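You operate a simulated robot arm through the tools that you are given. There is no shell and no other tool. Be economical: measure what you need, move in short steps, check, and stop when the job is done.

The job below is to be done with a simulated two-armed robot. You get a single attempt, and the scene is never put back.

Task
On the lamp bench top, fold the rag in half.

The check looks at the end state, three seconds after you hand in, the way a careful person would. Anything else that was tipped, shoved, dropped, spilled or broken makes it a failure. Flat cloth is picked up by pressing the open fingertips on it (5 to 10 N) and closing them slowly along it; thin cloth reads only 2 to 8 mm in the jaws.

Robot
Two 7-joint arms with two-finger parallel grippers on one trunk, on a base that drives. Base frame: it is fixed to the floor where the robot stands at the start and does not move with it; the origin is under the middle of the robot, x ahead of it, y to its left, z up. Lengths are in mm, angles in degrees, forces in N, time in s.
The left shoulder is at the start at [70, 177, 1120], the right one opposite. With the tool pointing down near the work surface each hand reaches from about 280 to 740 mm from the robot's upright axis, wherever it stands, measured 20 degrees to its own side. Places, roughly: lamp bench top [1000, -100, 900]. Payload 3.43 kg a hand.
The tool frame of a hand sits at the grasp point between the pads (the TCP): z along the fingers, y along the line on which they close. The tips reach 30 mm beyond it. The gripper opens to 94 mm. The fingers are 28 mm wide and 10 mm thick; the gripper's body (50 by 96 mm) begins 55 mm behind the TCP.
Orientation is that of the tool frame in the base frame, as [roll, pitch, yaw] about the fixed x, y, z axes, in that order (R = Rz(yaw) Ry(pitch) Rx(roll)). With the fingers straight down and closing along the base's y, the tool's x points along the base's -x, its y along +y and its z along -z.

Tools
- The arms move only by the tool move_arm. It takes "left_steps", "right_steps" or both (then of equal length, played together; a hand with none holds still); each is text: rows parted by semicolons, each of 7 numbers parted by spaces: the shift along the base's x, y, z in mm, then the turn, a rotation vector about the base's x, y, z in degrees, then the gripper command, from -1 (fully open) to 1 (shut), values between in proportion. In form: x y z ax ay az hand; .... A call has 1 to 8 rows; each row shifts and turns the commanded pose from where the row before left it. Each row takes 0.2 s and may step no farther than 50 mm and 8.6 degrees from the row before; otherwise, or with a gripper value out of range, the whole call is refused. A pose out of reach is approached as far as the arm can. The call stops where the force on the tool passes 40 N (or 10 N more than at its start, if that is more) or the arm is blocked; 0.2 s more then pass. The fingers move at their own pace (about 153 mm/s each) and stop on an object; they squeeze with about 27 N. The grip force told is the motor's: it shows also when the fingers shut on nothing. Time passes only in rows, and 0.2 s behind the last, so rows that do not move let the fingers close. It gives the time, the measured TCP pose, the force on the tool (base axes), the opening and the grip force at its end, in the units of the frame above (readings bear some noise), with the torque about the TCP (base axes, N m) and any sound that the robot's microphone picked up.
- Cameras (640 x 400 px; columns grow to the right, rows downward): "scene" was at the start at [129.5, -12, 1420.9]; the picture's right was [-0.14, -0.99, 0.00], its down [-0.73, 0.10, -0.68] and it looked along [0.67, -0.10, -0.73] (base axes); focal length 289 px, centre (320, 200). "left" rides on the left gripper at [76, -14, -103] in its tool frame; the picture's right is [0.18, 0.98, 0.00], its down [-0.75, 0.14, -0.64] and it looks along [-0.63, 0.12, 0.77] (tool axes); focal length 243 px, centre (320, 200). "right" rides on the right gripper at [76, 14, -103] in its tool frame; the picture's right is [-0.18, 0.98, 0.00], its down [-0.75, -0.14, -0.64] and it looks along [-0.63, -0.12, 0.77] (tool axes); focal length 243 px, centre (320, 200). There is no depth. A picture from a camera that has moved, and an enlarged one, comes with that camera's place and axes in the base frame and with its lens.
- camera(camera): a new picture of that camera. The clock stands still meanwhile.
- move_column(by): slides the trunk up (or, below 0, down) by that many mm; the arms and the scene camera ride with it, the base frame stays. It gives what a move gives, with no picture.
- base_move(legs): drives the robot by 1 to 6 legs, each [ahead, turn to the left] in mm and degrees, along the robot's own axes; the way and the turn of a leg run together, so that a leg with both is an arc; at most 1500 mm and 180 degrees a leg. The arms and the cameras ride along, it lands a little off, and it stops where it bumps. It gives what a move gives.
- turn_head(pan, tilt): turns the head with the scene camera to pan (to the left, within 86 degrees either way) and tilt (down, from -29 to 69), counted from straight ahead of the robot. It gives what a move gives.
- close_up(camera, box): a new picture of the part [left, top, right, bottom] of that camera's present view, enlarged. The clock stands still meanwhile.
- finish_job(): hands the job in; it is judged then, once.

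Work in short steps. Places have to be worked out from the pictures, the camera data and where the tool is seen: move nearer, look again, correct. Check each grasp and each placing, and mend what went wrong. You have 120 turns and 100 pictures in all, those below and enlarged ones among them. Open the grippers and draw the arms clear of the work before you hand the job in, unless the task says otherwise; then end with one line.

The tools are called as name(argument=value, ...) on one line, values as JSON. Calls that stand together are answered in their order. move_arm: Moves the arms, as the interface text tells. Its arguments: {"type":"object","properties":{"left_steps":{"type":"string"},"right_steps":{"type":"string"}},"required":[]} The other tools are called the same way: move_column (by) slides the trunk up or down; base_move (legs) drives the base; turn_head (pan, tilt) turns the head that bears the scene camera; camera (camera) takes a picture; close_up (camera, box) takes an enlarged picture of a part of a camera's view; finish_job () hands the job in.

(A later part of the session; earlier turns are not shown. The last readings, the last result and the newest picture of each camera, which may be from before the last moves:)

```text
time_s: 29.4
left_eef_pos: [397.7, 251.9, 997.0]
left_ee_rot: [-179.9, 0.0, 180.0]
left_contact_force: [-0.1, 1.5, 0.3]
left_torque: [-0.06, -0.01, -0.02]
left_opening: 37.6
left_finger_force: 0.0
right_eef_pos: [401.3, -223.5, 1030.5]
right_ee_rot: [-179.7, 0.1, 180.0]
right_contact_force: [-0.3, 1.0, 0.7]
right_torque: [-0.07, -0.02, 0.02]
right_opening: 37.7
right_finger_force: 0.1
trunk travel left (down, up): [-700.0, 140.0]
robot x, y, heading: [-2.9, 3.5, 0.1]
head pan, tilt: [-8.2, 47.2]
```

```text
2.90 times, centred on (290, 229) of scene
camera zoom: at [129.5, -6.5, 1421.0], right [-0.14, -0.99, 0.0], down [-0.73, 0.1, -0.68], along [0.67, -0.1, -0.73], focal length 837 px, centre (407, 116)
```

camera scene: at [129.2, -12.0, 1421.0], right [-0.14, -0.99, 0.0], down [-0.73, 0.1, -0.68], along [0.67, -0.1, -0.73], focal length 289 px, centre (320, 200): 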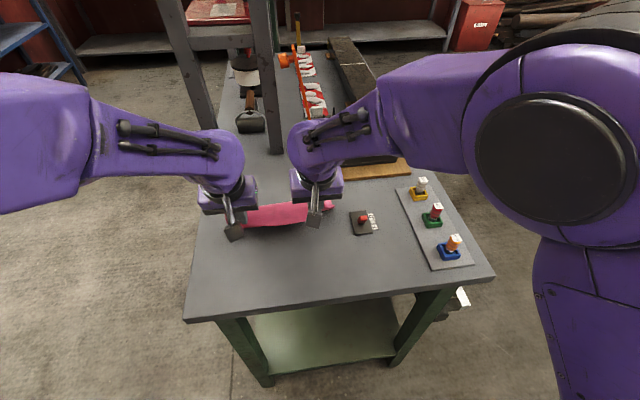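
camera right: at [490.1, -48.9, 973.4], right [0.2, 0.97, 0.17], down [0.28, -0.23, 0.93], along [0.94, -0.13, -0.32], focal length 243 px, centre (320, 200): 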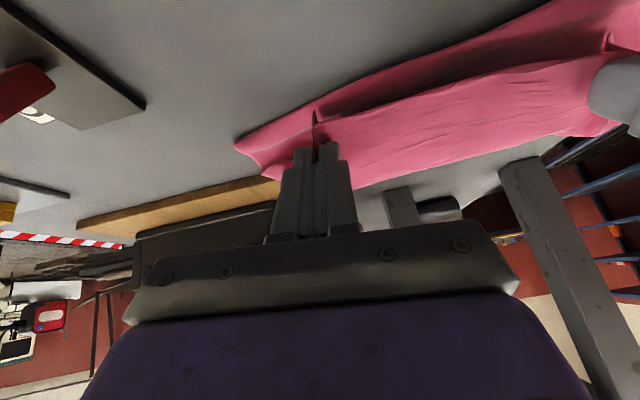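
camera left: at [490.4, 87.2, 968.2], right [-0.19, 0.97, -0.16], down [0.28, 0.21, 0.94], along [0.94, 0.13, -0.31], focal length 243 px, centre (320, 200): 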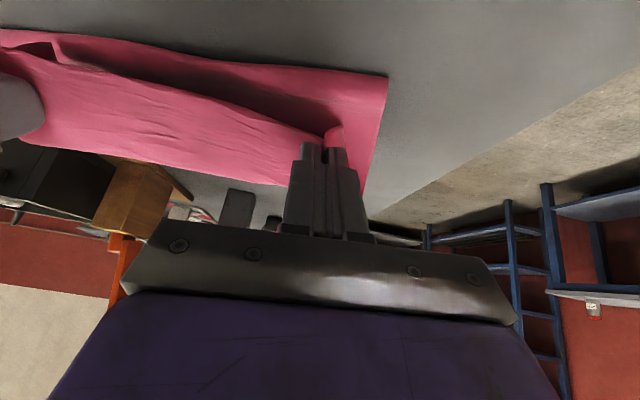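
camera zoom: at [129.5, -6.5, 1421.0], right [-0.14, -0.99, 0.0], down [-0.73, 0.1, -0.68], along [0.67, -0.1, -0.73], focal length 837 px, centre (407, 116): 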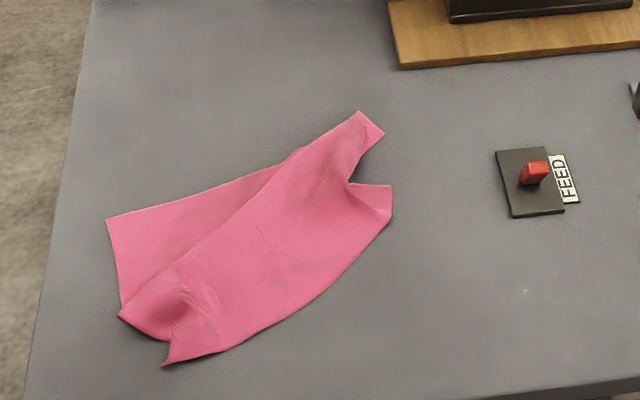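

The rag lies flat-ish but skewed with a small pleat; near-left corner ≈(423,125), near-right ≈(548,-57). For the next try I'll grip with the fingers closing along x, so the cloth hangs straight down from the tips; turning both hands by 90° (cameras inward) first.

move_arm(left_steps="0 0 0 0 0 8.5 0.2;0 0 0 0 0 8.5 0.2;0 0 0 0 0 8.5 0.2;0 0 0 0 0 8.5 0.2;0 0 0 0 0 8.5 0.2;0 0 0 0 0 8.5 0.2;0 0 0 0 0 8.5 0.2;0 0 0 0 0 8.5 0.2", right_steps="0 0 0 0 0 -8.5 0.2;0 0 0 0 0 -8.5 0.2;0 0 0 0 0 -8.5 0.2;0 0 0 0 0 -8.5 0.2;0 0 0 0 0 -8.5 0.2;0 0 0 0 0 -8.5 0.2;0 0 0 0 0 -8.5 0.2;0 0 0 0 0 -8.5 0.2")

move_arm(left_steps="0 0 0 0 0 8.5 0.2;0 0 0 0 0 8.5 0.2;0 0 0 0 0 5 0.2;0 0 0 0 0 0 0.2", right_steps="0 0 0 0 0 -8.5 0.2;0 0 0 0 0 -8.5 0.2;0 0 0 0 0 -5 0.2;0 0 0 0 0 0 0.2")

camera(camera="right")

camera(camera="left")

```text
time_s: 31.2
left_eef_pos: [396.2, 246.9, 996.6]
left_ee_rot: [-179.9, 0.2, -111.8]
left_contact_force: [-1.2, -0.9, 0.2]
left_torque: [0.01, 0.04, 0.01]
left_opening: 37.7
left_finger_force: 0.1
right_eef_pos: [403.8, -229.4, 1028.5]
right_ee_rot: [-179.9, 0.0, 112.0]
right_contact_force: [0.4, -0.1, -0.1]
right_torque: [-0.01, -0.01, -0.01]
right_opening: 37.7
right_finger_force: 0.0
trunk travel left (down, up): [-700.0, 140.0]
robot x, y, heading: [-2.1, -0.2, -0.1]
head pan, tilt: [-8.2, 47.2]
```

```text
time_s: 32.2
left_eef_pos: [395.5, 246.4, 995.9]
left_ee_rot: [180.0, 0.2, -89.9]
left_contact_force: [-0.6, -0.2, 0.4]
left_torque: [0.01, -0.03, -0.04]
left_opening: 37.5
left_finger_force: 0.1
right_eef_pos: [403.1, -229.4, 1029.8]
right_ee_rot: [180.0, 0.0, 89.9]
right_contact_force: [0.4, 1.0, 0.0]
right_torque: [-0.03, 0.02, 0.01]
right_opening: 37.7
right_finger_force: 0.0
trunk travel left (down, up): [-700.0, 140.0]
robot x, y, heading: [-0.7, -2.2, -0.2]
head pan, tilt: [-8.2, 47.2]
```

```text
69 pictures are left
camera right: at [417.1, -152.1, 1132.6], right [0.98, -0.19, 0.0], down [-0.14, -0.75, 0.64], along [-0.12, -0.63, -0.77], focal length 243 px, centre (320, 200)
```

right: 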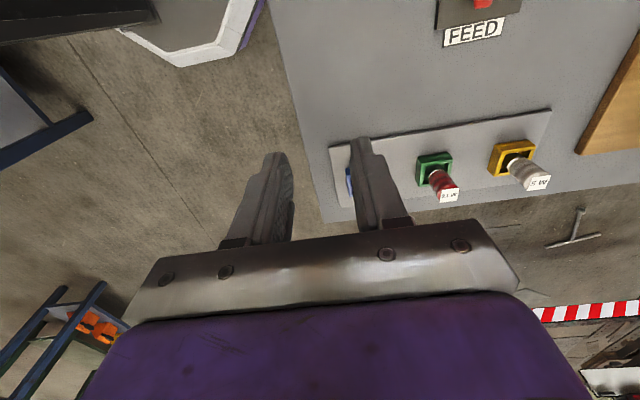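

```text
68 pictures are left
camera left: at [409.7, 171.7, 1098.1], right [-0.98, -0.19, 0.0], down [-0.14, 0.75, 0.64], along [-0.12, 0.63, -0.77], focal length 243 px, centre (320, 200)
```

left: 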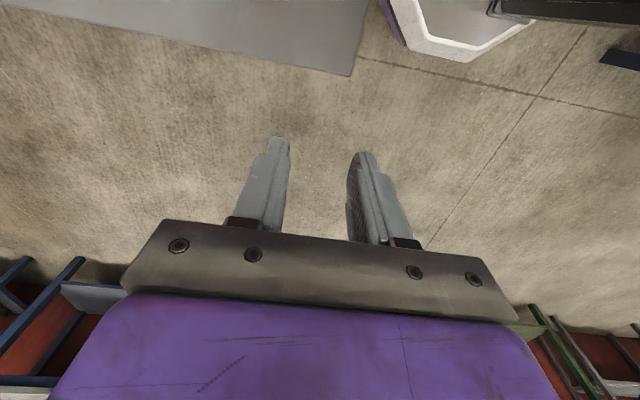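

The 90° yaw works on both. A sharper look at the rag now, before choosing grasp points.

close_up(camera="scene", box=[205, 190, 325, 295])

```text
3.81 times, centred on (265, 242) of scene
camera zoom: at [129.5, -12.0, 1420.9], right [-0.14, -0.99, 0.0], down [-0.73, 0.1, -0.68], along [0.67, -0.1, -0.73], focal length 1100 px, centre (530, 38)
```

zoom: 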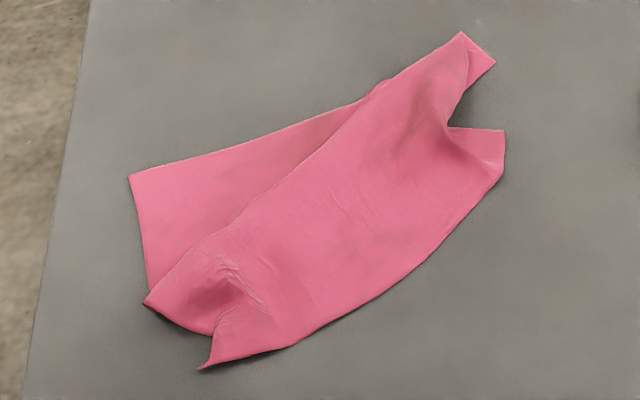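

I'll tug the near-right corner back toward the robot with the right hand. I turn it about 42° so it closes across the edge there, and bring it above (532,-20).

move_arm(right_steps="21 35 0 0 0 8.5 0.4;21 35 0 0 0 8.5 0.4;21 35 0 0 0 8.5 0.4;22 35 0 0 0 8.5 0.4;22 35 0 0 0 8.5 0.4;22 35 0 0 0 0 0.4;0 0 -40 0 0 0 0.4;0 0 -40 0 0 0 0.4")

camera(camera="right")

close_up(camera="scene", box=[205, 190, 365, 295])

```text
time_s: 34.0
left_eef_pos: [395.7, 247.8, 996.0]
left_ee_rot: [-180.0, 0.1, -89.9]
left_contact_force: [0.2, -0.9, -0.1]
left_torque: [0.02, 0.0, 0.0]
left_opening: 37.7
left_finger_force: 0.0
right_eef_pos: [533.1, -22.0, 951.4]
right_ee_rot: [179.4, -0.6, 132.0]
right_contact_force: [0.4, -0.2, -0.2]
right_torque: [-0.02, 0.0, 0.01]
right_opening: 28.2
right_finger_force: 0.0
trunk travel left (down, up): [-700.0, 140.0]
robot x, y, heading: [-4.9, 1.9, -0.2]
head pan, tilt: [-8.2, 47.2]
```

```text
66 pictures are left
camera right: at [493.2, 43.1, 1055.7], right [0.85, 0.52, 0.01], down [0.4, -0.66, 0.63], along [0.34, -0.54, -0.77], focal length 243 px, centre (320, 200)
```

right: 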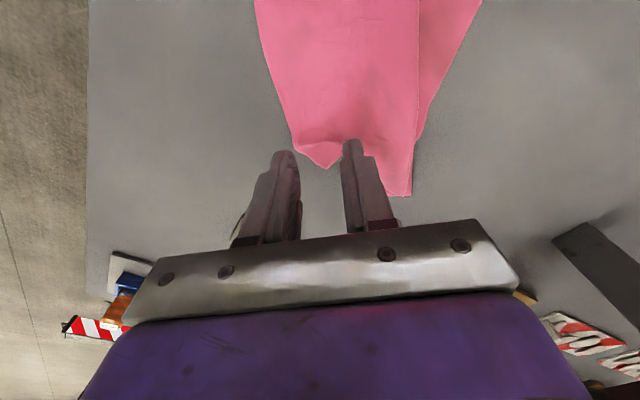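

```text
3.81 times, centred on (285, 242) of scene
camera zoom: at [130.5, -12.4, 1420.9], right [-0.14, -0.99, 0.0], down [-0.73, 0.1, -0.68], along [0.67, -0.1, -0.73], focal length 1100 px, centre (453, 38)
```

zoom: 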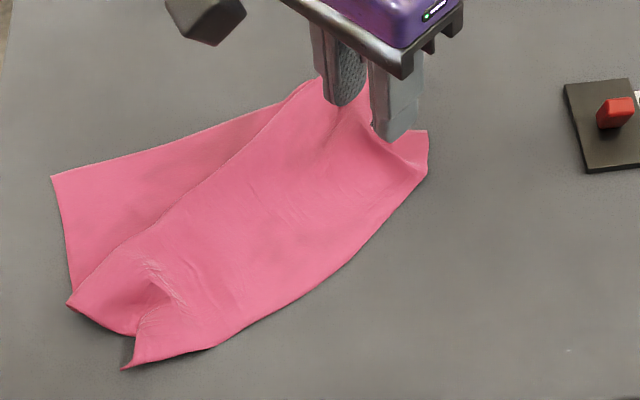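

Right corner C sits at about (528,-55) and the right edge runs forward from it. I shift to (541,-28), so both fingers are over cloth, and descend.

move_arm(right_steps="8 -6 -12 0 0 0 0.4;0 0 -12 0 0 0 0.4;0 0 -12 0 0 0 0.4;0 0 -8 0 0 0 0.4;0 0 -5 0 0 0 0.4;0 0 -3 0 0 0 0.4;0 0 -3 0 0 0 0.4;0 0 0 0 0 0 0.4")

camera(camera="right")

```text
time_s: 35.8
left_eef_pos: [395.6, 246.1, 996.4]
left_ee_rot: [179.9, -0.1, -90.0]
left_contact_force: [0.0, 0.0, -0.2]
left_torque: [-0.02, -0.02, 0.0]
left_opening: 37.8
left_finger_force: 0.0
right_eef_pos: [542.5, -29.6, 894.7]
right_ee_rot: [179.6, -0.6, 131.6]
right_contact_force: [0.2, 0.1, -0.5]
right_torque: [-0.04, 0.02, 0.03]
right_opening: 28.1
right_finger_force: 0.1
trunk travel left (down, up): [-700.0, 140.0]
robot x, y, heading: [-1.2, 0.7, 0.3]
head pan, tilt: [-8.2, 47.2]
```

```text
64 pictures are left
camera right: at [502.5, 36.6, 1000.6], right [0.86, 0.52, 0.01], down [0.4, -0.67, 0.63], along [0.33, -0.54, -0.77], focal length 243 px, centre (320, 200)
```

right: 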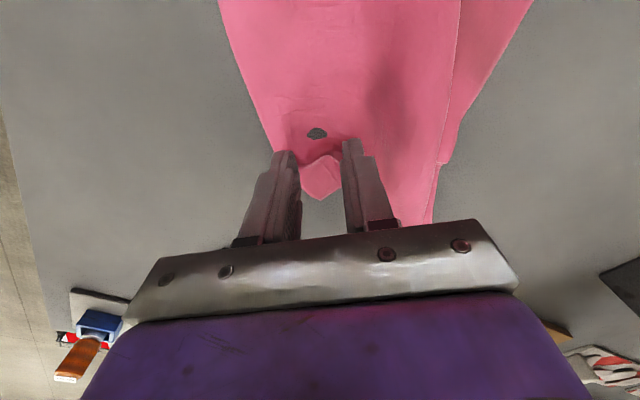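

The fingers straddle the corner and the cloth is bunching. I press to contact and close slowly.

move_arm(right_steps="0 0 -2 0 0 0 0.4;0 0 -1.5 0 0 0 0.4;0 0 0 0 0 0 0.4")

```text
time_s: 36.6
left_eef_pos: [395.1, 246.4, 995.8]
left_ee_rot: [180.0, 0.1, -90.0]
left_contact_force: [1.0, 0.8, -0.4]
left_torque: [-0.03, 0.01, -0.01]
left_opening: 37.7
left_finger_force: 0.1
right_eef_pos: [542.0, -28.6, 893.4]
right_ee_rot: [179.3, -0.7, 131.4]
right_contact_force: [0.5, 0.4, 0.5]
right_torque: [0.02, 0.01, -0.01]
right_opening: 28.2
right_finger_force: 0.1
trunk travel left (down, up): [-700.0, 140.0]
robot x, y, heading: [-0.9, 2.1, 0.0]
head pan, tilt: [-8.2, 47.2]
```

move_arm(right_steps="0 0 -1.5 0 0 0 0.4;0 0 -0.7 0 0 0 0.4;0 0 0 0 0 0 0.4")

```text
time_s: 37.4
left_eef_pos: [393.9, 248.8, 996.3]
left_ee_rot: [-179.9, 0.0, -89.9]
left_contact_force: [-0.4, 0.2, -0.2]
left_torque: [-0.03, -0.03, -0.01]
left_opening: 37.6
left_finger_force: 0.0
right_eef_pos: [543.5, -30.3, 892.8]
right_ee_rot: [179.3, -0.6, 131.3]
right_contact_force: [-0.1, 0.9, 9.8]
right_torque: [0.1, -0.26, 0.06]
right_opening: 28.9
right_finger_force: 0.6
trunk travel left (down, up): [-700.0, 140.0]
robot x, y, heading: [-0.4, -1.3, 0.1]
head pan, tilt: [-8.2, 47.2]
```

About 10 N. Closing slowly.

move_arm(right_steps="0 0 0 0 0 0 0.5;0 0 0 0 0 0 0.6;0 0 0 0 0 0 0.7;0 0 0 0 0 0 0.8;0 0 0 0 0 0 0.9;0 0 0 0 0 0 1;0 0 0 0 0 0 1;0 0 0 0 0 0 1")

camera(camera="right")

```text
time_s: 39.2
left_eef_pos: [394.2, 248.7, 996.9]
left_ee_rot: [-179.8, 0.2, -90.1]
left_contact_force: [0.1, 1.1, 0.0]
left_torque: [-0.01, 0.01, 0.01]
left_opening: 37.5
left_finger_force: 0.0
right_eef_pos: [541.3, -29.7, 893.4]
right_ee_rot: [179.3, -0.7, 131.4]
right_contact_force: [0.4, -2.6, 16.1]
right_torque: [-0.16, -0.21, -0.03]
right_opening: 2.1
right_finger_force: 27.1
trunk travel left (down, up): [-700.0, 140.0]
robot x, y, heading: [1.0, 1.8, -0.2]
head pan, tilt: [-8.2, 47.2]
```

```text
63 pictures are left
camera right: at [502.2, 35.3, 996.8], right [0.86, 0.51, 0.01], down [0.39, -0.67, 0.63], along [0.33, -0.54, -0.78], focal length 243 px, centre (320, 200)
```

right: 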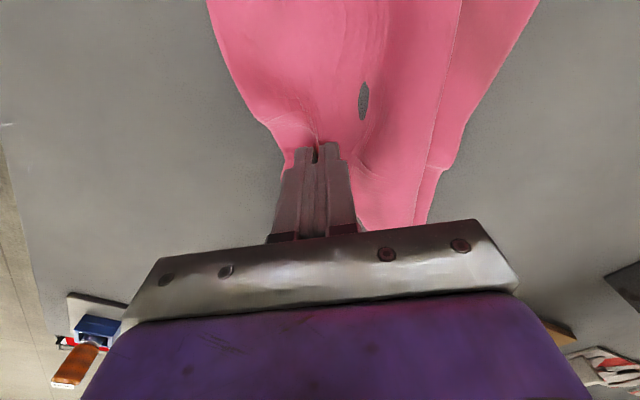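

Gripped (2.1 mm). I lift and pull the corner back toward the robot and outward, undoing the yaw on the way.

move_arm(right_steps="0 0 20 0 0 0 1;-5 -5 30 0 0 0 1;-20 -12 20 0 0 -8.5 1;-20 -12 0 0 0 -8.5 1;-20 -12 0 0 0 -8.5 1;-20 -12 -10 0 0 -8.5 1;-20 -10 -20 0 0 -8.5 1;0 0 0 0 0 0 1")

close_up(camera="scene", box=[180, 160, 400, 298])

camera(camera="right")

```text
time_s: 40.2
left_eef_pos: [395.0, 247.3, 996.6]
left_ee_rot: [-180.0, 0.1, -90.0]
left_contact_force: [0.5, -1.0, 0.3]
left_torque: [0.01, 0.02, 0.01]
left_opening: 37.7
left_finger_force: 0.1
right_eef_pos: [475.2, -57.9, 895.1]
right_ee_rot: [-172.6, -5.7, 115.4]
right_contact_force: [0.7, 0.6, 0.3]
right_torque: [0.01, -0.05, 0.03]
right_opening: 2.1
right_finger_force: 26.8
trunk travel left (down, up): [-700.0, 140.0]
robot x, y, heading: [1.7, 1.5, 0.2]
head pan, tilt: [-8.2, 47.2]
stopped in row 4 (right hand): the arm was blocked; the commanded pose is now the measured one
```

```text
2.90 times, centred on (290, 229) of scene
camera zoom: at [128.9, -12.2, 1421.0], right [-0.14, -0.99, 0.0], down [-0.73, 0.1, -0.68], along [0.67, -0.1, -0.73], focal length 837 px, centre (407, 116)
```

zoom: 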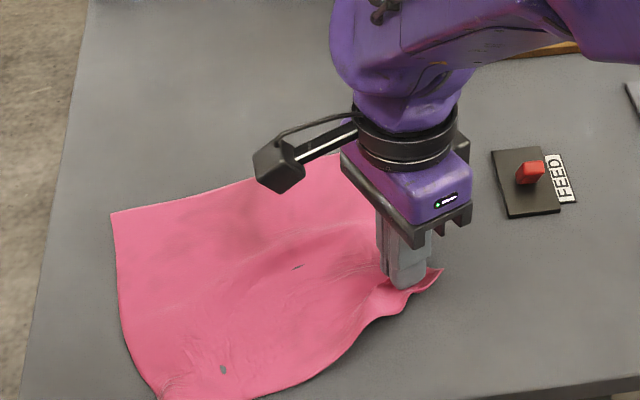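

```text
61 pictures are left
camera right: at [471.4, 13.5, 1003.4], right [0.95, 0.26, -0.14], down [0.3, -0.76, 0.58], along [0.04, -0.59, -0.8], focal length 243 px, centre (320, 200)
```

right: 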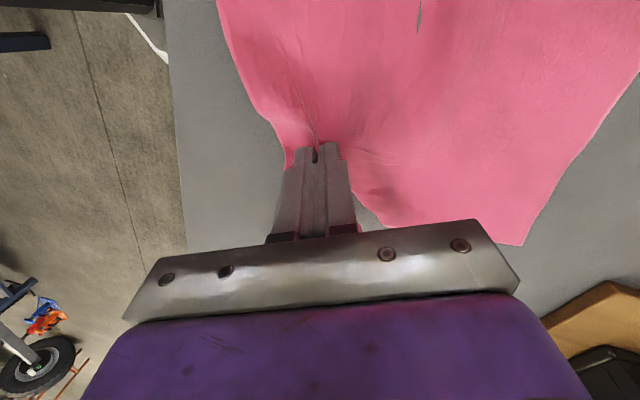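

The pleat is pulled out and the rag is nearly flat again, but the arm was blocked and tilted about 9°. I level it and raise slightly, in small steps.

move_arm(right_steps="0 0 8 -1 -4.5 0 1;0 0 8 -1 -4.6 0 1;0 0 0 0 0 0 1")

camera(camera="scene")

```text
time_s: 41.0
left_eef_pos: [395.9, 248.4, 995.4]
left_ee_rot: [180.0, 0.0, -90.0]
left_contact_force: [-0.9, -0.6, -0.3]
left_torque: [-0.04, 0.03, -0.04]
left_opening: 37.4
left_finger_force: 0.0
right_eef_pos: [480.5, -64.9, 917.5]
right_ee_rot: [179.2, -2.5, 113.3]
right_contact_force: [0.2, -0.5, 0.1]
right_torque: [-0.02, -0.03, 0.04]
right_opening: 2.0
right_finger_force: 26.6
trunk travel left (down, up): [-700.0, 140.0]
robot x, y, heading: [-1.2, 0.7, -0.2]
head pan, tilt: [-8.2, 47.2]
```

```text
60 pictures are left
camera scene: at [130.2, -11.5, 1420.9], right [-0.14, -0.99, 0.0], down [-0.73, 0.1, -0.68], along [0.67, -0.1, -0.73], focal length 289 px, centre (320, 200)
```

scene: 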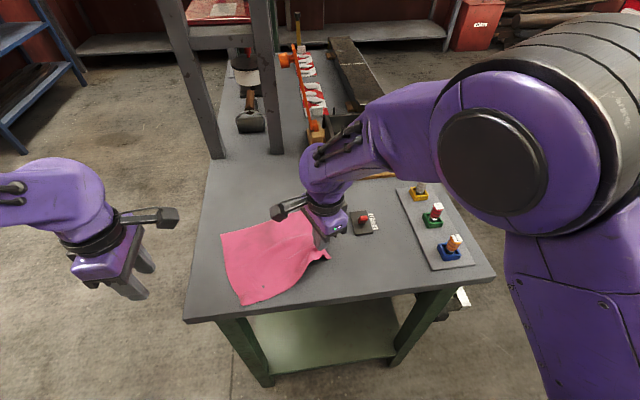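

All fine elsewhere. I keep pulling the corner toward about (440,-95).

move_arm(right_steps="-8 -6 0 0 0 0 1;-8 -6 0 0 0 0 1;-8 -6 0 0 0 0 1;-8 -6 0 0 0 0 1;-6 -5 -3 0 0 0 1;0 0 0 0 0 0 1")

close_up(camera="scene", box=[180, 180, 400, 318])

```text
time_s: 42.4
left_eef_pos: [395.2, 247.9, 996.2]
left_ee_rot: [180.0, 0.1, -90.0]
left_contact_force: [-0.4, -0.8, -0.1]
left_torque: [0.02, -0.04, -0.01]
left_opening: 37.7
left_finger_force: 0.0
right_eef_pos: [436.6, -83.8, 910.5]
right_ee_rot: [179.8, -0.1, 115.4]
right_contact_force: [-0.1, -1.2, 0.1]
right_torque: [-0.02, 0.01, -0.01]
right_opening: 2.1
right_finger_force: 27.4
trunk travel left (down, up): [-700.0, 140.0]
robot x, y, heading: [-0.9, 1.0, 0.1]
head pan, tilt: [-8.2, 47.2]
```

```text
2.90 times, centred on (290, 249) of scene
camera zoom: at [129.6, -11.8, 1420.9], right [-0.14, -0.99, 0.0], down [-0.73, 0.1, -0.68], along [0.67, -0.1, -0.73], focal length 837 px, centre (407, 58)
```

zoom: 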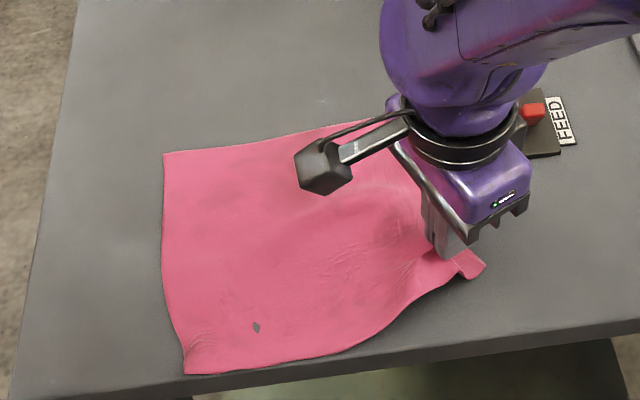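

Rag is nearly flat again, near-left corner B ≈(374,101), close to the bench edge. Inward-facing cameras would collide, so I turn the left hand 180° so its camera faces outward.

move_arm(left_steps="0 0 0 0 0 -8.5 0.4;0 0 0 0 0 -8.5 0.4;0 0 0 0 0 -8.5 0.4;0 0 0 0 0 -8.5 0.4;0 0 0 0 0 -8.5 0.4;0 0 0 0 0 -8.5 0.4;0 0 0 0 0 -8.5 0.4;0 0 0 0 0 -8.5 0.4")

move_arm(left_steps="0 0 0 0 0 -8.5 0.4;0 0 0 0 0 -8.5 0.4;0 0 0 0 0 -8.5 0.4;0 0 0 0 0 -8.5 0.4;0 0 0 0 0 -8.5 0.4;0 0 0 0 0 -8.5 0.4;0 0 0 0 0 -8.5 0.4;0 0 0 0 0 -8.5 0.4")

move_arm(left_steps="0 0 0 0 0 -8.5 0.4;0 0 0 0 0 -8.5 0.4;0 0 0 0 0 -8.5 0.4;0 0 0 0 0 -8.5 0.4;0 0 0 0 0 -8.5 0.4;0 0 0 0 0 0 0.4")

```text
time_s: 44.2
left_eef_pos: [395.7, 248.5, 996.0]
left_ee_rot: [179.9, 0.0, -158.1]
left_contact_force: [0.3, 0.0, 0.3]
left_torque: [0.02, 0.0, 0.01]
left_opening: 28.1
left_finger_force: 0.1
right_eef_pos: [436.7, -86.4, 909.6]
right_ee_rot: [179.9, -0.2, 115.5]
right_contact_force: [0.4, -0.1, -1.0]
right_torque: [0.0, -0.01, -0.01]
right_opening: 2.0
right_finger_force: 26.4
trunk travel left (down, up): [-700.0, 140.0]
robot x, y, heading: [0.3, 1.7, -0.3]
head pan, tilt: [-8.2, 47.2]
```

```text
time_s: 46.0
left_eef_pos: [395.0, 247.5, 995.4]
left_ee_rot: [-180.0, 0.0, 133.9]
left_contact_force: [-0.7, 0.0, -0.3]
left_torque: [0.0, -0.03, -0.03]
left_opening: 28.3
left_finger_force: 0.1
right_eef_pos: [437.1, -85.9, 908.6]
right_ee_rot: [179.9, -0.1, 115.5]
right_contact_force: [-0.6, 0.1, 0.5]
right_torque: [-0.02, 0.0, 0.0]
right_opening: 2.0
right_finger_force: 27.2
trunk travel left (down, up): [-700.0, 140.0]
robot x, y, heading: [-0.2, -0.3, 0.2]
head pan, tilt: [-8.2, 47.2]
```

```text
time_s: 47.4
left_eef_pos: [396.1, 248.0, 996.5]
left_ee_rot: [180.0, 0.1, 91.4]
left_contact_force: [-0.6, 0.0, -0.1]
left_torque: [0.0, 0.01, 0.0]
left_opening: 28.5
left_finger_force: 0.0
right_eef_pos: [437.1, -86.5, 909.0]
right_ee_rot: [179.8, -0.1, 115.5]
right_contact_force: [0.1, 0.1, 0.1]
right_torque: [-0.05, 0.04, -0.01]
right_opening: 1.6
right_finger_force: 27.0
trunk travel left (down, up): [-700.0, 140.0]
robot x, y, heading: [1.8, -0.9, -0.1]
head pan, tilt: [-8.2, 47.2]
```

Left camera now faces outward. I bring the left hand above the near-left corner at (402,82).

move_arm(left_steps="1 -42 0 0 0 0 0.4;1 -42 0 0 0 0 0.4;2 -41 0 0 0 0 0.4;2 -41 0 0 0 0 0.4;0 0 -35 0 0 0 0.4;0 0 -30 0 0 0 0.4;0 0 0 0 0 0 0.4")

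camera(camera="left")

close_up(camera="scene", box=[180, 180, 400, 318])

```text
time_s: 49.0
left_eef_pos: [400.3, 82.2, 931.4]
left_ee_rot: [-180.0, 0.0, 91.6]
left_contact_force: [0.0, 0.2, 0.7]
left_torque: [0.02, -0.01, -0.01]
left_opening: 28.2
left_finger_force: 0.1
right_eef_pos: [435.8, -85.4, 909.4]
right_ee_rot: [179.9, -0.2, 115.4]
right_contact_force: [0.3, -0.2, 0.8]
right_torque: [0.01, 0.01, 0.02]
right_opening: 1.9
right_finger_force: 26.9
trunk travel left (down, up): [-700.0, 140.0]
robot x, y, heading: [-0.9, 0.9, -0.2]
head pan, tilt: [-8.2, 47.2]
```

```text
58 pictures are left
camera left: at [384.4, 158.7, 1033.0], right [0.98, 0.21, 0.0], down [0.16, -0.75, 0.64], along [0.14, -0.63, -0.77], focal length 243 px, centre (320, 200)
```

left: 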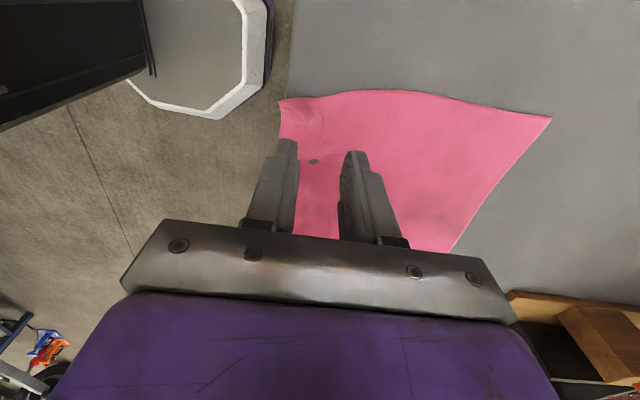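

```text
2.90 times, centred on (290, 249) of scene
camera zoom: at [128.9, -12.3, 1421.0], right [-0.14, -0.99, 0.0], down [-0.73, 0.1, -0.68], along [0.67, -0.1, -0.73], focal length 837 px, centre (407, 58)
```

zoom: 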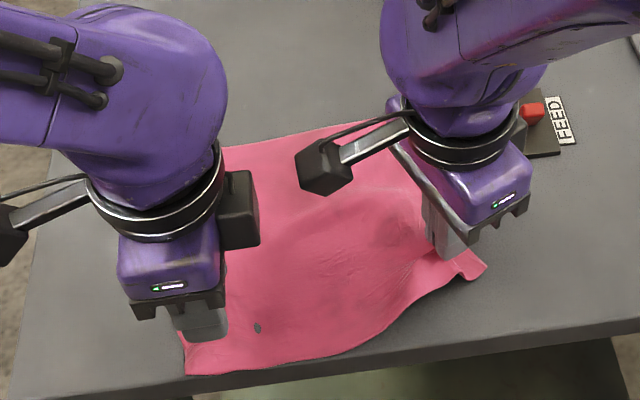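

Corner B confirmed at (371,99). I shift 4 mm forward and descend.

move_arm(left_steps="4 0 -12 0 0 0 0.4;0 0 -12 0 0 0 0.4;0 0 -8 0 0 0 0.4;0 0 -4 0 0 0 0.4;0 0 -2 0 0 0 0.4;0 0 0 0 0 0 0.4")

move_arm(left_steps="0 0 -1 0 0 0 0.4;0 0 -1 0 0 0 0.4;0 0 0 0 0 0 0.4")

```text
time_s: 50.4
left_eef_pos: [404.3, 81.7, 892.5]
left_ee_rot: [-180.0, 0.0, 91.5]
left_contact_force: [-0.4, -0.8, 0.3]
left_torque: [-0.01, -0.04, 0.0]
left_opening: 28.2
left_finger_force: 0.2
right_eef_pos: [437.5, -86.5, 909.2]
right_ee_rot: [179.9, -0.2, 115.4]
right_contact_force: [-0.2, 0.2, 0.0]
right_torque: [0.0, 0.02, 0.03]
right_opening: 2.0
right_finger_force: 27.0
trunk travel left (down, up): [-700.0, 140.0]
robot x, y, heading: [-3.1, -1.3, -0.1]
head pan, tilt: [-8.2, 47.2]
```

```text
time_s: 51.2
left_eef_pos: [405.6, 81.8, 892.5]
left_ee_rot: [180.0, 0.1, 91.4]
left_contact_force: [1.3, 1.3, 12.2]
left_torque: [0.12, 0.22, -0.05]
left_opening: 27.7
left_finger_force: 0.2
right_eef_pos: [435.8, -86.0, 910.1]
right_ee_rot: [179.8, -0.3, 115.5]
right_contact_force: [0.3, 0.3, 0.1]
right_torque: [-0.01, 0.02, 0.03]
right_opening: 1.6
right_finger_force: 26.7
trunk travel left (down, up): [-700.0, 140.0]
robot x, y, heading: [-0.3, 1.4, -0.0]
head pan, tilt: [-8.2, 47.2]
```

12 N contact; closing slowly on the left.

move_arm(left_steps="0 0 0.3 0 0 0 0.5;0 0 0 0 0 0 0.6;0 0 0 0 0 0 0.7;0 0 0 0 0 0 0.8;0 0 0 0 0 0 0.9;0 0 0 0 0 0 1;0 0 0 0 0 0 1;0 0 0 0 0 0 1")

close_up(camera="left", box=[200, 60, 440, 240])

close_up(camera="right", box=[200, 60, 440, 240])

```text
time_s: 53.0
left_eef_pos: [404.8, 81.8, 891.4]
left_ee_rot: [-179.9, 0.1, 91.6]
left_contact_force: [-0.7, -0.2, 5.6]
left_torque: [0.01, 0.09, 0.02]
left_opening: 2.3
left_finger_force: 26.8
right_eef_pos: [436.3, -86.3, 909.6]
right_ee_rot: [179.8, -0.2, 115.3]
right_contact_force: [-0.2, 0.2, 0.3]
right_torque: [0.02, -0.02, 0.03]
right_opening: 2.2
right_finger_force: 27.3
trunk travel left (down, up): [-700.0, 140.0]
robot x, y, heading: [-5.3, -0.9, 0.1]
head pan, tilt: [-8.2, 47.2]
```

```text
2.22 times, centred on (320, 150) of left
camera zoom: at [388.4, 157.9, 993.7], right [0.98, 0.21, 0.0], down [0.16, -0.75, 0.64], along [0.14, -0.63, -0.77], focal length 539 px, centre (320, 311)
```

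zoom: 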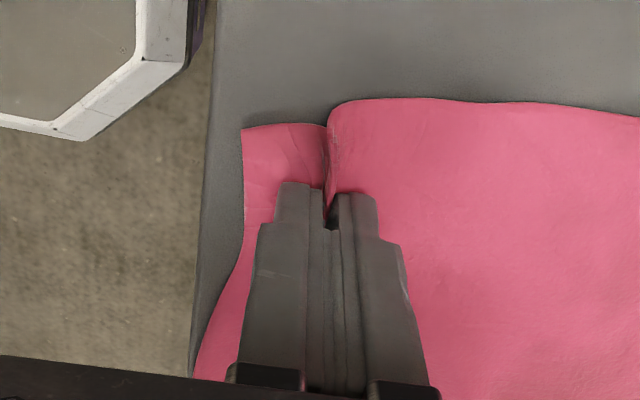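

```text
2.22 times, centred on (320, 150) of right
camera zoom: at [416.6, -11.2, 1013.1], right [0.97, 0.26, 0.0], down [0.2, -0.74, 0.64], along [0.17, -0.62, -0.77], focal length 539 px, centre (320, 311)
```

zoom: 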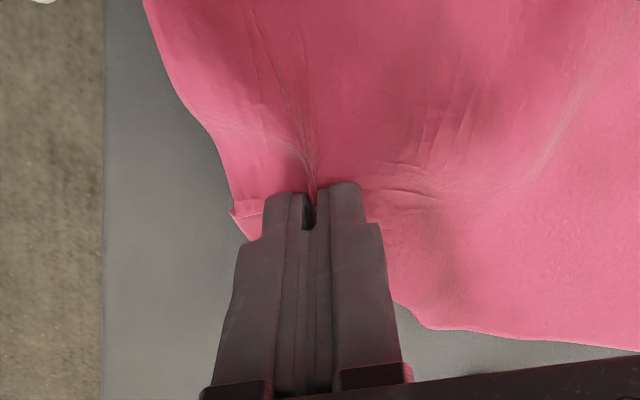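

Both corners are held, but these pinches leave wide flaps. Since the rag is basically flat, I lower the right corner, open both hands and lift off. Then I'll regrasp right at the edge, with little overlap so the cloth can hinge at the tips.

move_arm(left_steps="-2 1 0.5 0 0 0 1;0 0 0 0 0 0 0.5;0 0 0 0 0 0 0.2;0 0 0 0 0 0 0.2;0 0 20 0 0 0 0.2;0 0 40 0 0 0 0.2", right_steps="-4 -4 -8 0 0 0 1;-2 -2 -6 0 0 0 1;0 0 0 0 0 0 0.4;0 0 0 0 0 0 0.2;0 0 20 0 0 0 0.2;0 0 40 0 0 0 0.2")

move_arm(left_steps="0 40 20 0 0 8.5 0.2;0 40 0 0 0 8.5 0.2;0 40 0 0 0 8.5 0.2;0 40 0 0 0 8.5 0.2;0 0 0 0 0 8.5 0.2;0 0 0 0 0 8.5 0.2;0 0 0 0 0 8.5 0.2;0 0 0 0 0 8.5 0.2", right_steps="0 -30 40 0 0 8.5 0.2;0 -45 10 0 0 8.5 0.2;0 -45 0 0 0 8.5 0.2;0 -40 0 0 0 8.5 0.2;0 0 0 0 0 8.5 0.2;0 0 0 0 0 8.5 0.2;0 0 0 0 0 8.5 0.2;0 0 0 0 0 5 0.2")

close_up(camera="scene", box=[180, 180, 400, 318])

```text
time_s: 54.4
left_eef_pos: [400.3, 84.5, 952.5]
left_ee_rot: [179.8, 0.1, 91.4]
left_contact_force: [-0.3, -0.4, 1.8]
left_torque: [0.0, -0.01, 0.05]
left_opening: 37.7
left_finger_force: 0.1
right_eef_pos: [427.4, -90.7, 954.8]
right_ee_rot: [-179.9, 0.6, 115.7]
right_contact_force: [-1.0, 0.0, 0.6]
right_torque: [-0.01, 0.0, -0.03]
right_opening: 37.6
right_finger_force: 0.1
trunk travel left (down, up): [-700.0, 140.0]
robot x, y, heading: [0.7, -0.4, -0.0]
head pan, tilt: [-8.2, 47.2]
```

```text
time_s: 56.2
left_eef_pos: [402.6, 241.7, 972.2]
left_ee_rot: [179.9, 0.0, 159.7]
left_contact_force: [0.1, 0.2, -0.6]
left_torque: [0.01, 0.01, -0.02]
left_opening: 37.6
left_finger_force: 0.1
right_eef_pos: [430.3, -252.9, 1004.3]
right_ee_rot: [-180.0, 0.2, -179.6]
right_contact_force: [-0.2, -0.5, -0.2]
right_torque: [0.0, 0.05, -0.02]
right_opening: 37.5
right_finger_force: 0.2
trunk travel left (down, up): [-700.0, 140.0]
robot x, y, heading: [-0.8, 0.2, 0.1]
head pan, tilt: [-8.2, 47.2]
```

```text
2.90 times, centred on (290, 249) of scene
camera zoom: at [129.9, -12.7, 1420.9], right [-0.14, -0.99, 0.0], down [-0.73, 0.1, -0.68], along [0.67, -0.1, -0.73], focal length 837 px, centre (407, 58)
```

zoom: 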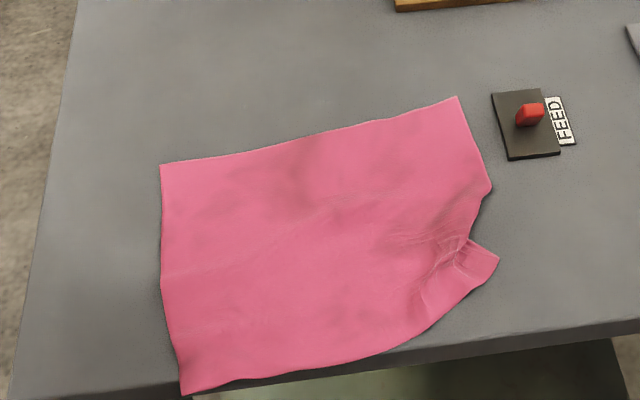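

The rag is flat except for a pucker at the right-near corner. C is ≈(428,-127), and by the other three corners it belongs near (398,-145). I take C with the right hand, turned 39° to close along that edge, so I can pull the pucker out. The left hand goes to its final yaw meanwhile.

move_arm(left_steps="0 0 0 0 0 8 0.4;0 0 0 0 0 8 0.4;0 0 0 0 0 8 0.4;0 0 0 0 0 4 0.4;0 0 0 0 0 0 0.4;0 0 0 0 0 0 0.4", right_steps="-2 38 0 0 0 7.8 0.4;-2 38 0 0 0 7.8 0.4;-3 38 0 0 0 7.8 0.4;-3 38 0 0 0 7.8 0.4;0 0 -40 0 0 7.8 0.4;0 0 -30 0 0 0 0.4")

camera(camera="right")

close_up(camera="scene", box=[260, 200, 380, 300])

```text
time_s: 57.6
left_eef_pos: [403.9, 241.9, 971.6]
left_ee_rot: [180.0, 0.0, -172.4]
left_contact_force: [-0.3, -0.3, 0.9]
left_torque: [0.02, 0.0, 0.01]
left_opening: 27.9
left_finger_force: 0.1
right_eef_pos: [419.9, -99.1, 935.2]
right_ee_rot: [-179.9, 0.3, -140.7]
right_contact_force: [-0.5, -0.3, -0.1]
right_torque: [-0.02, -0.05, -0.02]
right_opening: 28.6
right_finger_force: 0.1
trunk travel left (down, up): [-700.0, 140.0]
robot x, y, heading: [1.8, -2.2, -0.0]
head pan, tilt: [-8.2, 47.2]
```

```text
53 pictures are left
camera right: at [351.6, -136.4, 1037.2], right [-0.48, 0.88, 0.0], down [0.67, 0.37, 0.65], along [0.57, 0.31, -0.76], focal length 243 px, centre (320, 200)
```

right: 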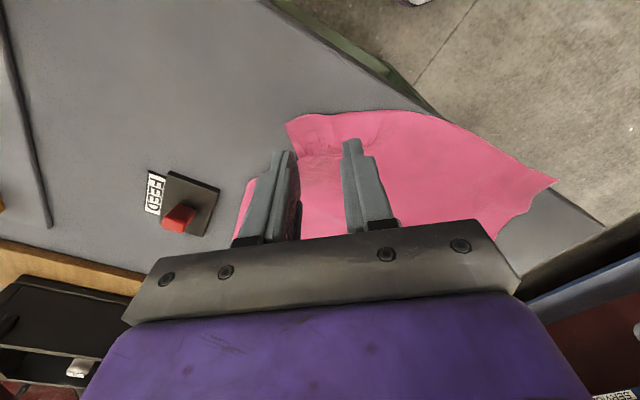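

```text
4.00 times, centred on (320, 250) of scene
camera zoom: at [130.2, -11.5, 1420.9], right [-0.14, -0.99, 0.0], down [-0.73, 0.1, -0.68], along [0.67, -0.1, -0.73], focal length 1155 px, centre (320, 0)
```

zoom: 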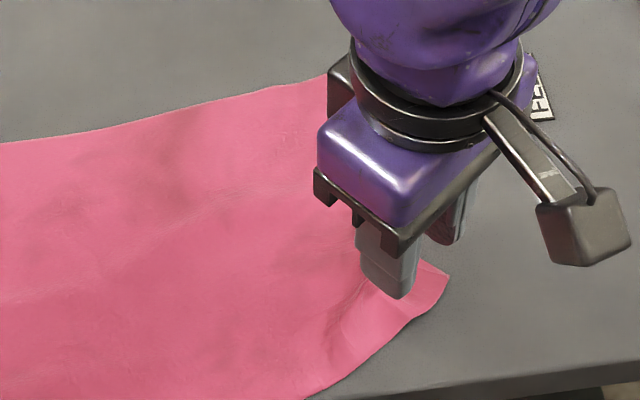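

Well placed: 23 mm along the edge from C, with the pinch about 8 mm inside it. Descending to contact.

move_arm(right_steps="0 0 -14 0 0 0 0.4;0 0 -14 0 0 0 0.4;0 0 -8 0 0 0 0.4;0 0 -4 0 0 0 0.4;0 0 -2 0 0 0 0.4;0 0 -1 0 0 0 0.4;0 0 0 0 0 0 0.4")

```text
time_s: 59.2
left_eef_pos: [403.2, 242.3, 972.3]
left_ee_rot: [180.0, 0.0, -172.5]
left_contact_force: [-0.8, 0.4, -0.4]
left_torque: [0.03, -0.01, -0.01]
left_opening: 28.1
left_finger_force: 0.1
right_eef_pos: [420.6, -100.5, 892.6]
right_ee_rot: [-179.7, 0.4, -140.8]
right_contact_force: [1.3, 0.4, 7.4]
right_torque: [0.0, -0.01, -0.03]
right_opening: 27.8
right_finger_force: 0.0
trunk travel left (down, up): [-700.0, 140.0]
robot x, y, heading: [0.6, -1.6, 0.1]
head pan, tilt: [-8.2, 47.2]
```

7.4 N: just right. Closing slowly.

move_arm(right_steps="0 0 -0.3 0 0 0 0.5;0 0 0 0 0 0 0.6;0 0 0 0 0 0 0.7;0 0 0 0 0 0 0.8;0 0 0 0 0 0 0.9;0 0 0 0 0 0 1;0 0 0 0 0 0 1;0 0 0 0 0 0 1")

close_up(camera="right", box=[200, 60, 440, 240])

```text
time_s: 61.0
left_eef_pos: [401.4, 244.6, 972.0]
left_ee_rot: [-180.0, 0.1, -172.5]
left_contact_force: [0.7, 0.2, -0.3]
left_torque: [0.0, -0.01, 0.01]
left_opening: 28.0
left_finger_force: 0.1
right_eef_pos: [420.6, -100.0, 891.5]
right_ee_rot: [-179.7, 0.6, -140.7]
right_contact_force: [0.8, -0.7, 23.0]
right_torque: [0.05, 0.0, -0.03]
right_opening: 2.3
right_finger_force: 27.0
trunk travel left (down, up): [-700.0, 140.0]
robot x, y, heading: [4.7, 3.3, -0.2]
head pan, tilt: [-8.2, 47.2]
```

```text
2.22 times, centred on (320, 150) of right
camera zoom: at [350.5, -137.0, 994.0], right [-0.48, 0.88, 0.0], down [0.67, 0.37, 0.65], along [0.57, 0.31, -0.76], focal length 539 px, centre (320, 311)
```

zoom: 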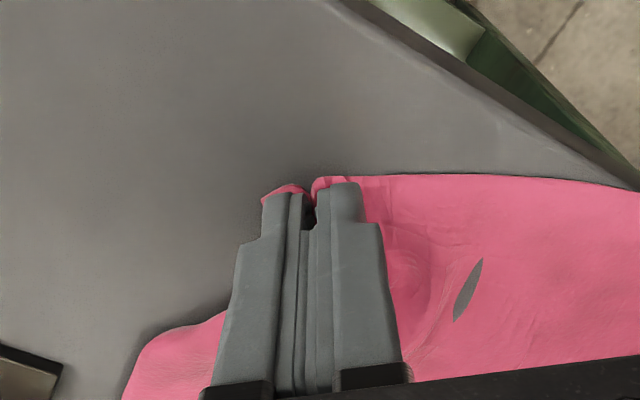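

Gripped right at the edge. I lift a little, pull out to (403,-126) and turn the yaw back to align with the rag.

move_arm(right_steps="0 0 6 0 0 0 1;-3 -4 6 0 0 -6 1;-4 -6 0 0 0 -6 1;-4 -6 0 0 0 -6 1;-4 -6 0 0 0 -6 1;-2 -4 0 0 0 -6 1;0 0 0 0 0 0 1")

close_up(camera="scene", box=[180, 180, 400, 318])

```text
time_s: 62.6
left_eef_pos: [403.6, 244.4, 971.3]
left_ee_rot: [180.0, 0.1, -172.4]
left_contact_force: [-0.2, 0.0, -0.1]
left_torque: [-0.02, 0.03, -0.03]
left_opening: 28.3
left_finger_force: 0.1
right_eef_pos: [402.6, -126.9, 903.7]
right_ee_rot: [-179.9, 0.4, -170.8]
right_contact_force: [-0.5, 0.3, 0.4]
right_torque: [-0.02, -0.01, 0.04]
right_opening: 2.1
right_finger_force: 26.9
trunk travel left (down, up): [-700.0, 140.0]
robot x, y, heading: [-2.0, -0.1, 0.0]
head pan, tilt: [-8.2, 47.2]
```

```text
2.90 times, centred on (290, 249) of scene
camera zoom: at [129.5, -11.9, 1420.9], right [-0.14, -0.99, 0.0], down [-0.73, 0.1, -0.68], along [0.67, -0.1, -0.73], focal length 837 px, centre (407, 58)
```

zoom: 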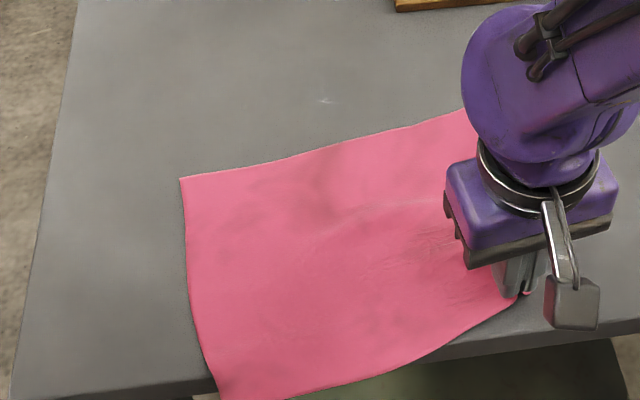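

The rag slid a bit; B is now ≈(353,76) and overhangs the bench edge slightly. I grasp it with the left hand at (374,54), where the fingers still press on the bench, and will then relocate the rag forward with both hands.

move_arm(left_steps="-6 -38 0 0 0 0 0.4;-6 -38 0 0 0 0 0.4;-6 -38 0 0 0 0 0.4;-6 -38 0 0 0 0 0.4;-5 -38 0 0 0 0 0.4;0 0 -30 0 0 0 0.4;0 0 -15 0 0 0 0.4;0 0 0 0 0 0 0.4")

camera(camera="left")

```text
time_s: 64.4
left_eef_pos: [373.9, 54.1, 926.9]
left_ee_rot: [-180.0, 0.0, -172.5]
left_contact_force: [0.4, 0.7, 0.9]
left_torque: [0.01, -0.02, 0.0]
left_opening: 28.4
left_finger_force: 0.0
right_eef_pos: [403.5, -126.0, 903.4]
right_ee_rot: [-179.9, 0.3, -170.6]
right_contact_force: [-0.3, -0.2, 0.4]
right_torque: [-0.02, 0.07, 0.04]
right_opening: 2.0
right_finger_force: 26.7
trunk travel left (down, up): [-700.0, 140.0]
robot x, y, heading: [0.2, 2.3, -0.0]
head pan, tilt: [-8.2, 47.2]
```

```text
49 pictures are left
camera left: at [301.2, 29.7, 1028.2], right [-0.31, 0.95, 0.0], down [0.73, 0.24, 0.64], along [0.61, 0.2, -0.77], focal length 243 px, centre (320, 200)
```

left: 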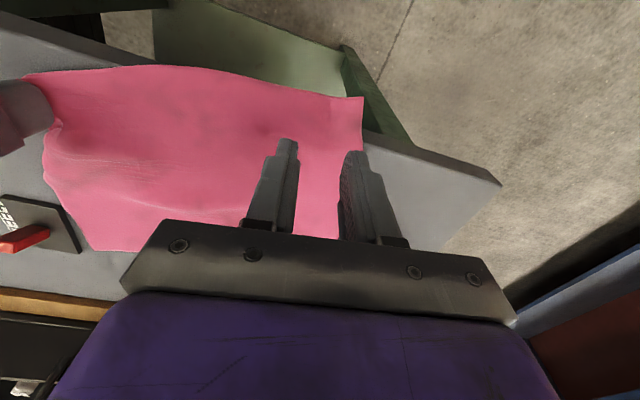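

B overhangs by about 19 mm, but the fingers will land fully on the bench. Descending and gripping here for relocation.

move_arm(left_steps="0 0 -14 0 0 0 0.4;0 0 -10 0 0 0 0.4;0 0 -6 0 0 0 0.4;0 0 -3 0 0 0 0.4;0 0 -1.5 0 0 0 0.4;0 0 0 0 0 0 0.4")

```text
time_s: 65.8
left_eef_pos: [374.3, 52.8, 890.7]
left_ee_rot: [179.9, 0.1, -172.5]
left_contact_force: [-0.3, 0.0, 2.4]
left_torque: [0.01, 0.03, 0.0]
left_opening: 28.1
left_finger_force: 0.5
right_eef_pos: [404.5, -127.4, 903.6]
right_ee_rot: [-179.9, 0.4, -170.7]
right_contact_force: [-1.0, 0.5, 0.2]
right_torque: [0.01, 0.01, 0.05]
right_opening: 1.9
right_finger_force: 26.6
trunk travel left (down, up): [-700.0, 140.0]
robot x, y, heading: [-0.9, 0.3, -0.0]
head pan, tilt: [-8.2, 47.2]
```

move_arm(left_steps="0 0 -1 0 0 0 0.4;0 0 0 0 0 0 0.5;0 0 0 0 0 0 0.6;0 0 0 0 0 0 0.7;0 0 0 0 0 0 0.8;0 0 0 0 0 0 0.9;0 0 0 0 0 0 1;0 0 0 0 0 0 1")

move_arm(left_steps="0 0 0 0 0 0 1;0 0 0 0 0 0 1")

```text
time_s: 67.6
left_eef_pos: [373.8, 51.9, 891.1]
left_ee_rot: [180.0, 0.1, -172.4]
left_contact_force: [0.2, -1.0, 12.6]
left_torque: [0.03, -0.02, -0.03]
left_opening: 1.8
left_finger_force: 26.8
right_eef_pos: [402.3, -127.7, 903.4]
right_ee_rot: [-179.9, 0.4, -170.7]
right_contact_force: [-0.1, 0.8, -0.8]
right_torque: [0.02, -0.05, 0.04]
right_opening: 1.9
right_finger_force: 26.5
trunk travel left (down, up): [-700.0, 140.0]
robot x, y, heading: [-1.3, 1.9, -0.0]
head pan, tilt: [-8.2, 47.2]
```

```text
time_s: 68.2
left_eef_pos: [372.9, 51.9, 891.1]
left_ee_rot: [-179.9, 0.1, -172.5]
left_contact_force: [1.0, -0.1, 14.3]
left_torque: [0.01, -0.06, -0.01]
left_opening: 1.6
left_finger_force: 26.4
right_eef_pos: [402.8, -127.3, 904.1]
right_ee_rot: [-179.9, 0.3, -170.6]
right_contact_force: [0.4, 0.9, -0.2]
right_torque: [0.01, 0.02, 0.0]
right_opening: 2.0
right_finger_force: 27.0
trunk travel left (down, up): [-700.0, 140.0]
robot x, y, heading: [1.9, 2.1, 0.1]
head pan, tilt: [-8.2, 47.2]
```

Both corners held. I lift the whole rag off and carry it forward in the air.

move_arm(left_steps="5 2 20 0 0 0 1;15 5 25 0 0 0 1;20 5 27 0 0 -2 1;20 5 27 0 0 -2 1;20 5 27 0 0 -2 1;20 5 27 0 0 -2 1;20 5 27 0 0 0 1;0 0 20 0 0 0 1", right_steps="5 4 20 0 0 0 1;10 5 25 0 0 0 1;15 5 25 0 0 -2 1;15 5 25 0 0 -2 1;15 5 25 0 0 -2 1;15 5 25 0 0 -2 1;15 5 25 0 0 0 1;0 0 18 0 0 0 1")

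camera(camera="scene")

```text
time_s: 70.0
left_eef_pos: [492.3, 85.7, 1091.9]
left_ee_rot: [180.0, 0.1, 179.6]
left_contact_force: [0.4, 0.1, -0.1]
left_torque: [0.03, 0.0, 0.02]
left_opening: 1.9
left_finger_force: 26.7
right_eef_pos: [493.6, -93.2, 1091.7]
right_ee_rot: [-179.8, 0.4, -178.8]
right_contact_force: [-0.1, 0.2, -0.1]
right_torque: [0.02, -0.01, 0.04]
right_opening: 2.0
right_finger_force: 27.7
trunk travel left (down, up): [-700.0, 140.0]
robot x, y, heading: [-0.7, -4.2, 0.1]
head pan, tilt: [-8.2, 47.2]
```

```text
48 pictures are left
camera scene: at [128.0, -12.3, 1421.1], right [-0.14, -0.99, 0.0], down [-0.73, 0.1, -0.68], along [0.67, -0.1, -0.73], focal length 289 px, centre (320, 200)
```

scene: 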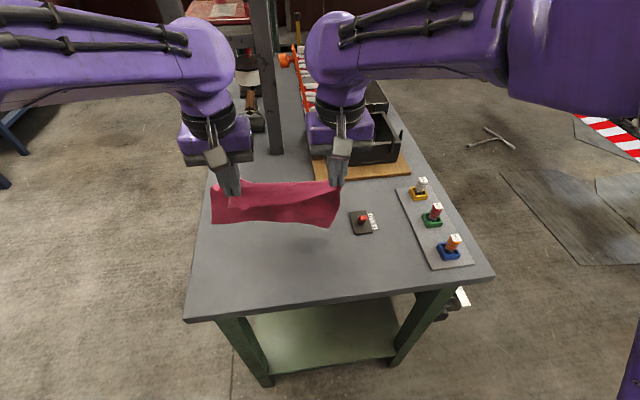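

The rag hangs from both pinches. Since it leaves the pinch toward +x, the better fold is this: touch the hanging edge down, lay the lower half forward, then bring the held edge back toward me on top. First I check the hang.

camera(camera="left")

camera(camera="right")

close_up(camera="scene", box=[180, 140, 400, 278])

```text
47 pictures are left
camera left: at [416.3, 72.2, 1193.8], right [-0.18, 0.98, 0.0], down [0.75, 0.13, 0.64], along [0.63, 0.11, -0.77], focal length 243 px, centre (320, 200)
```

left: 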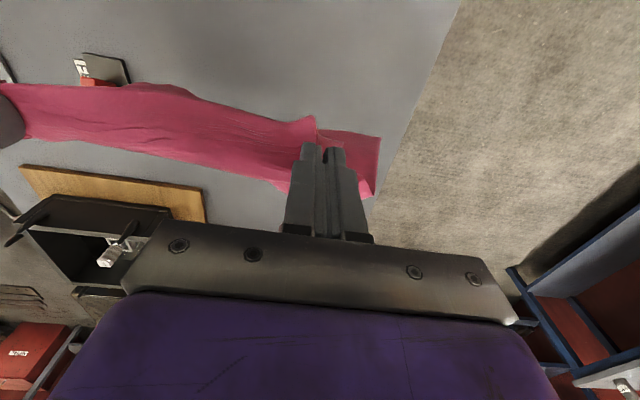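

```text
46 pictures are left
camera right: at [415.5, -79.3, 1194.2], right [0.16, 0.99, 0.0], down [0.75, -0.12, 0.65], along [0.64, -0.11, -0.76], focal length 243 px, centre (320, 200)
```

right: 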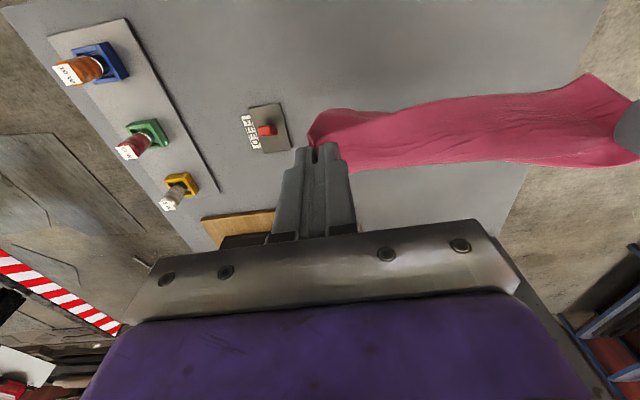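

```text
2.90 times, centred on (290, 209) of scene
camera zoom: at [128.0, -12.3, 1421.1], right [-0.14, -0.99, 0.0], down [-0.73, 0.1, -0.68], along [0.67, -0.1, -0.73], focal length 837 px, centre (407, 174)
```

zoom: 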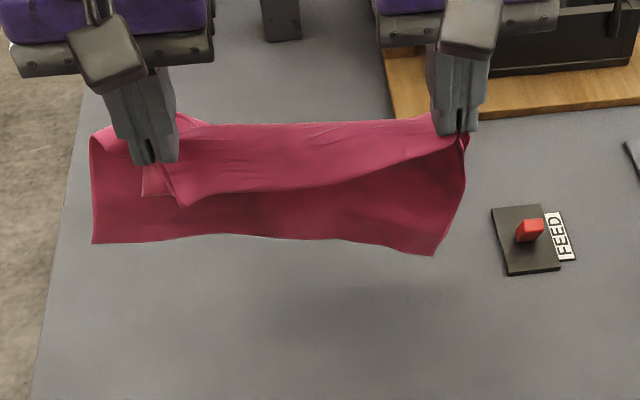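

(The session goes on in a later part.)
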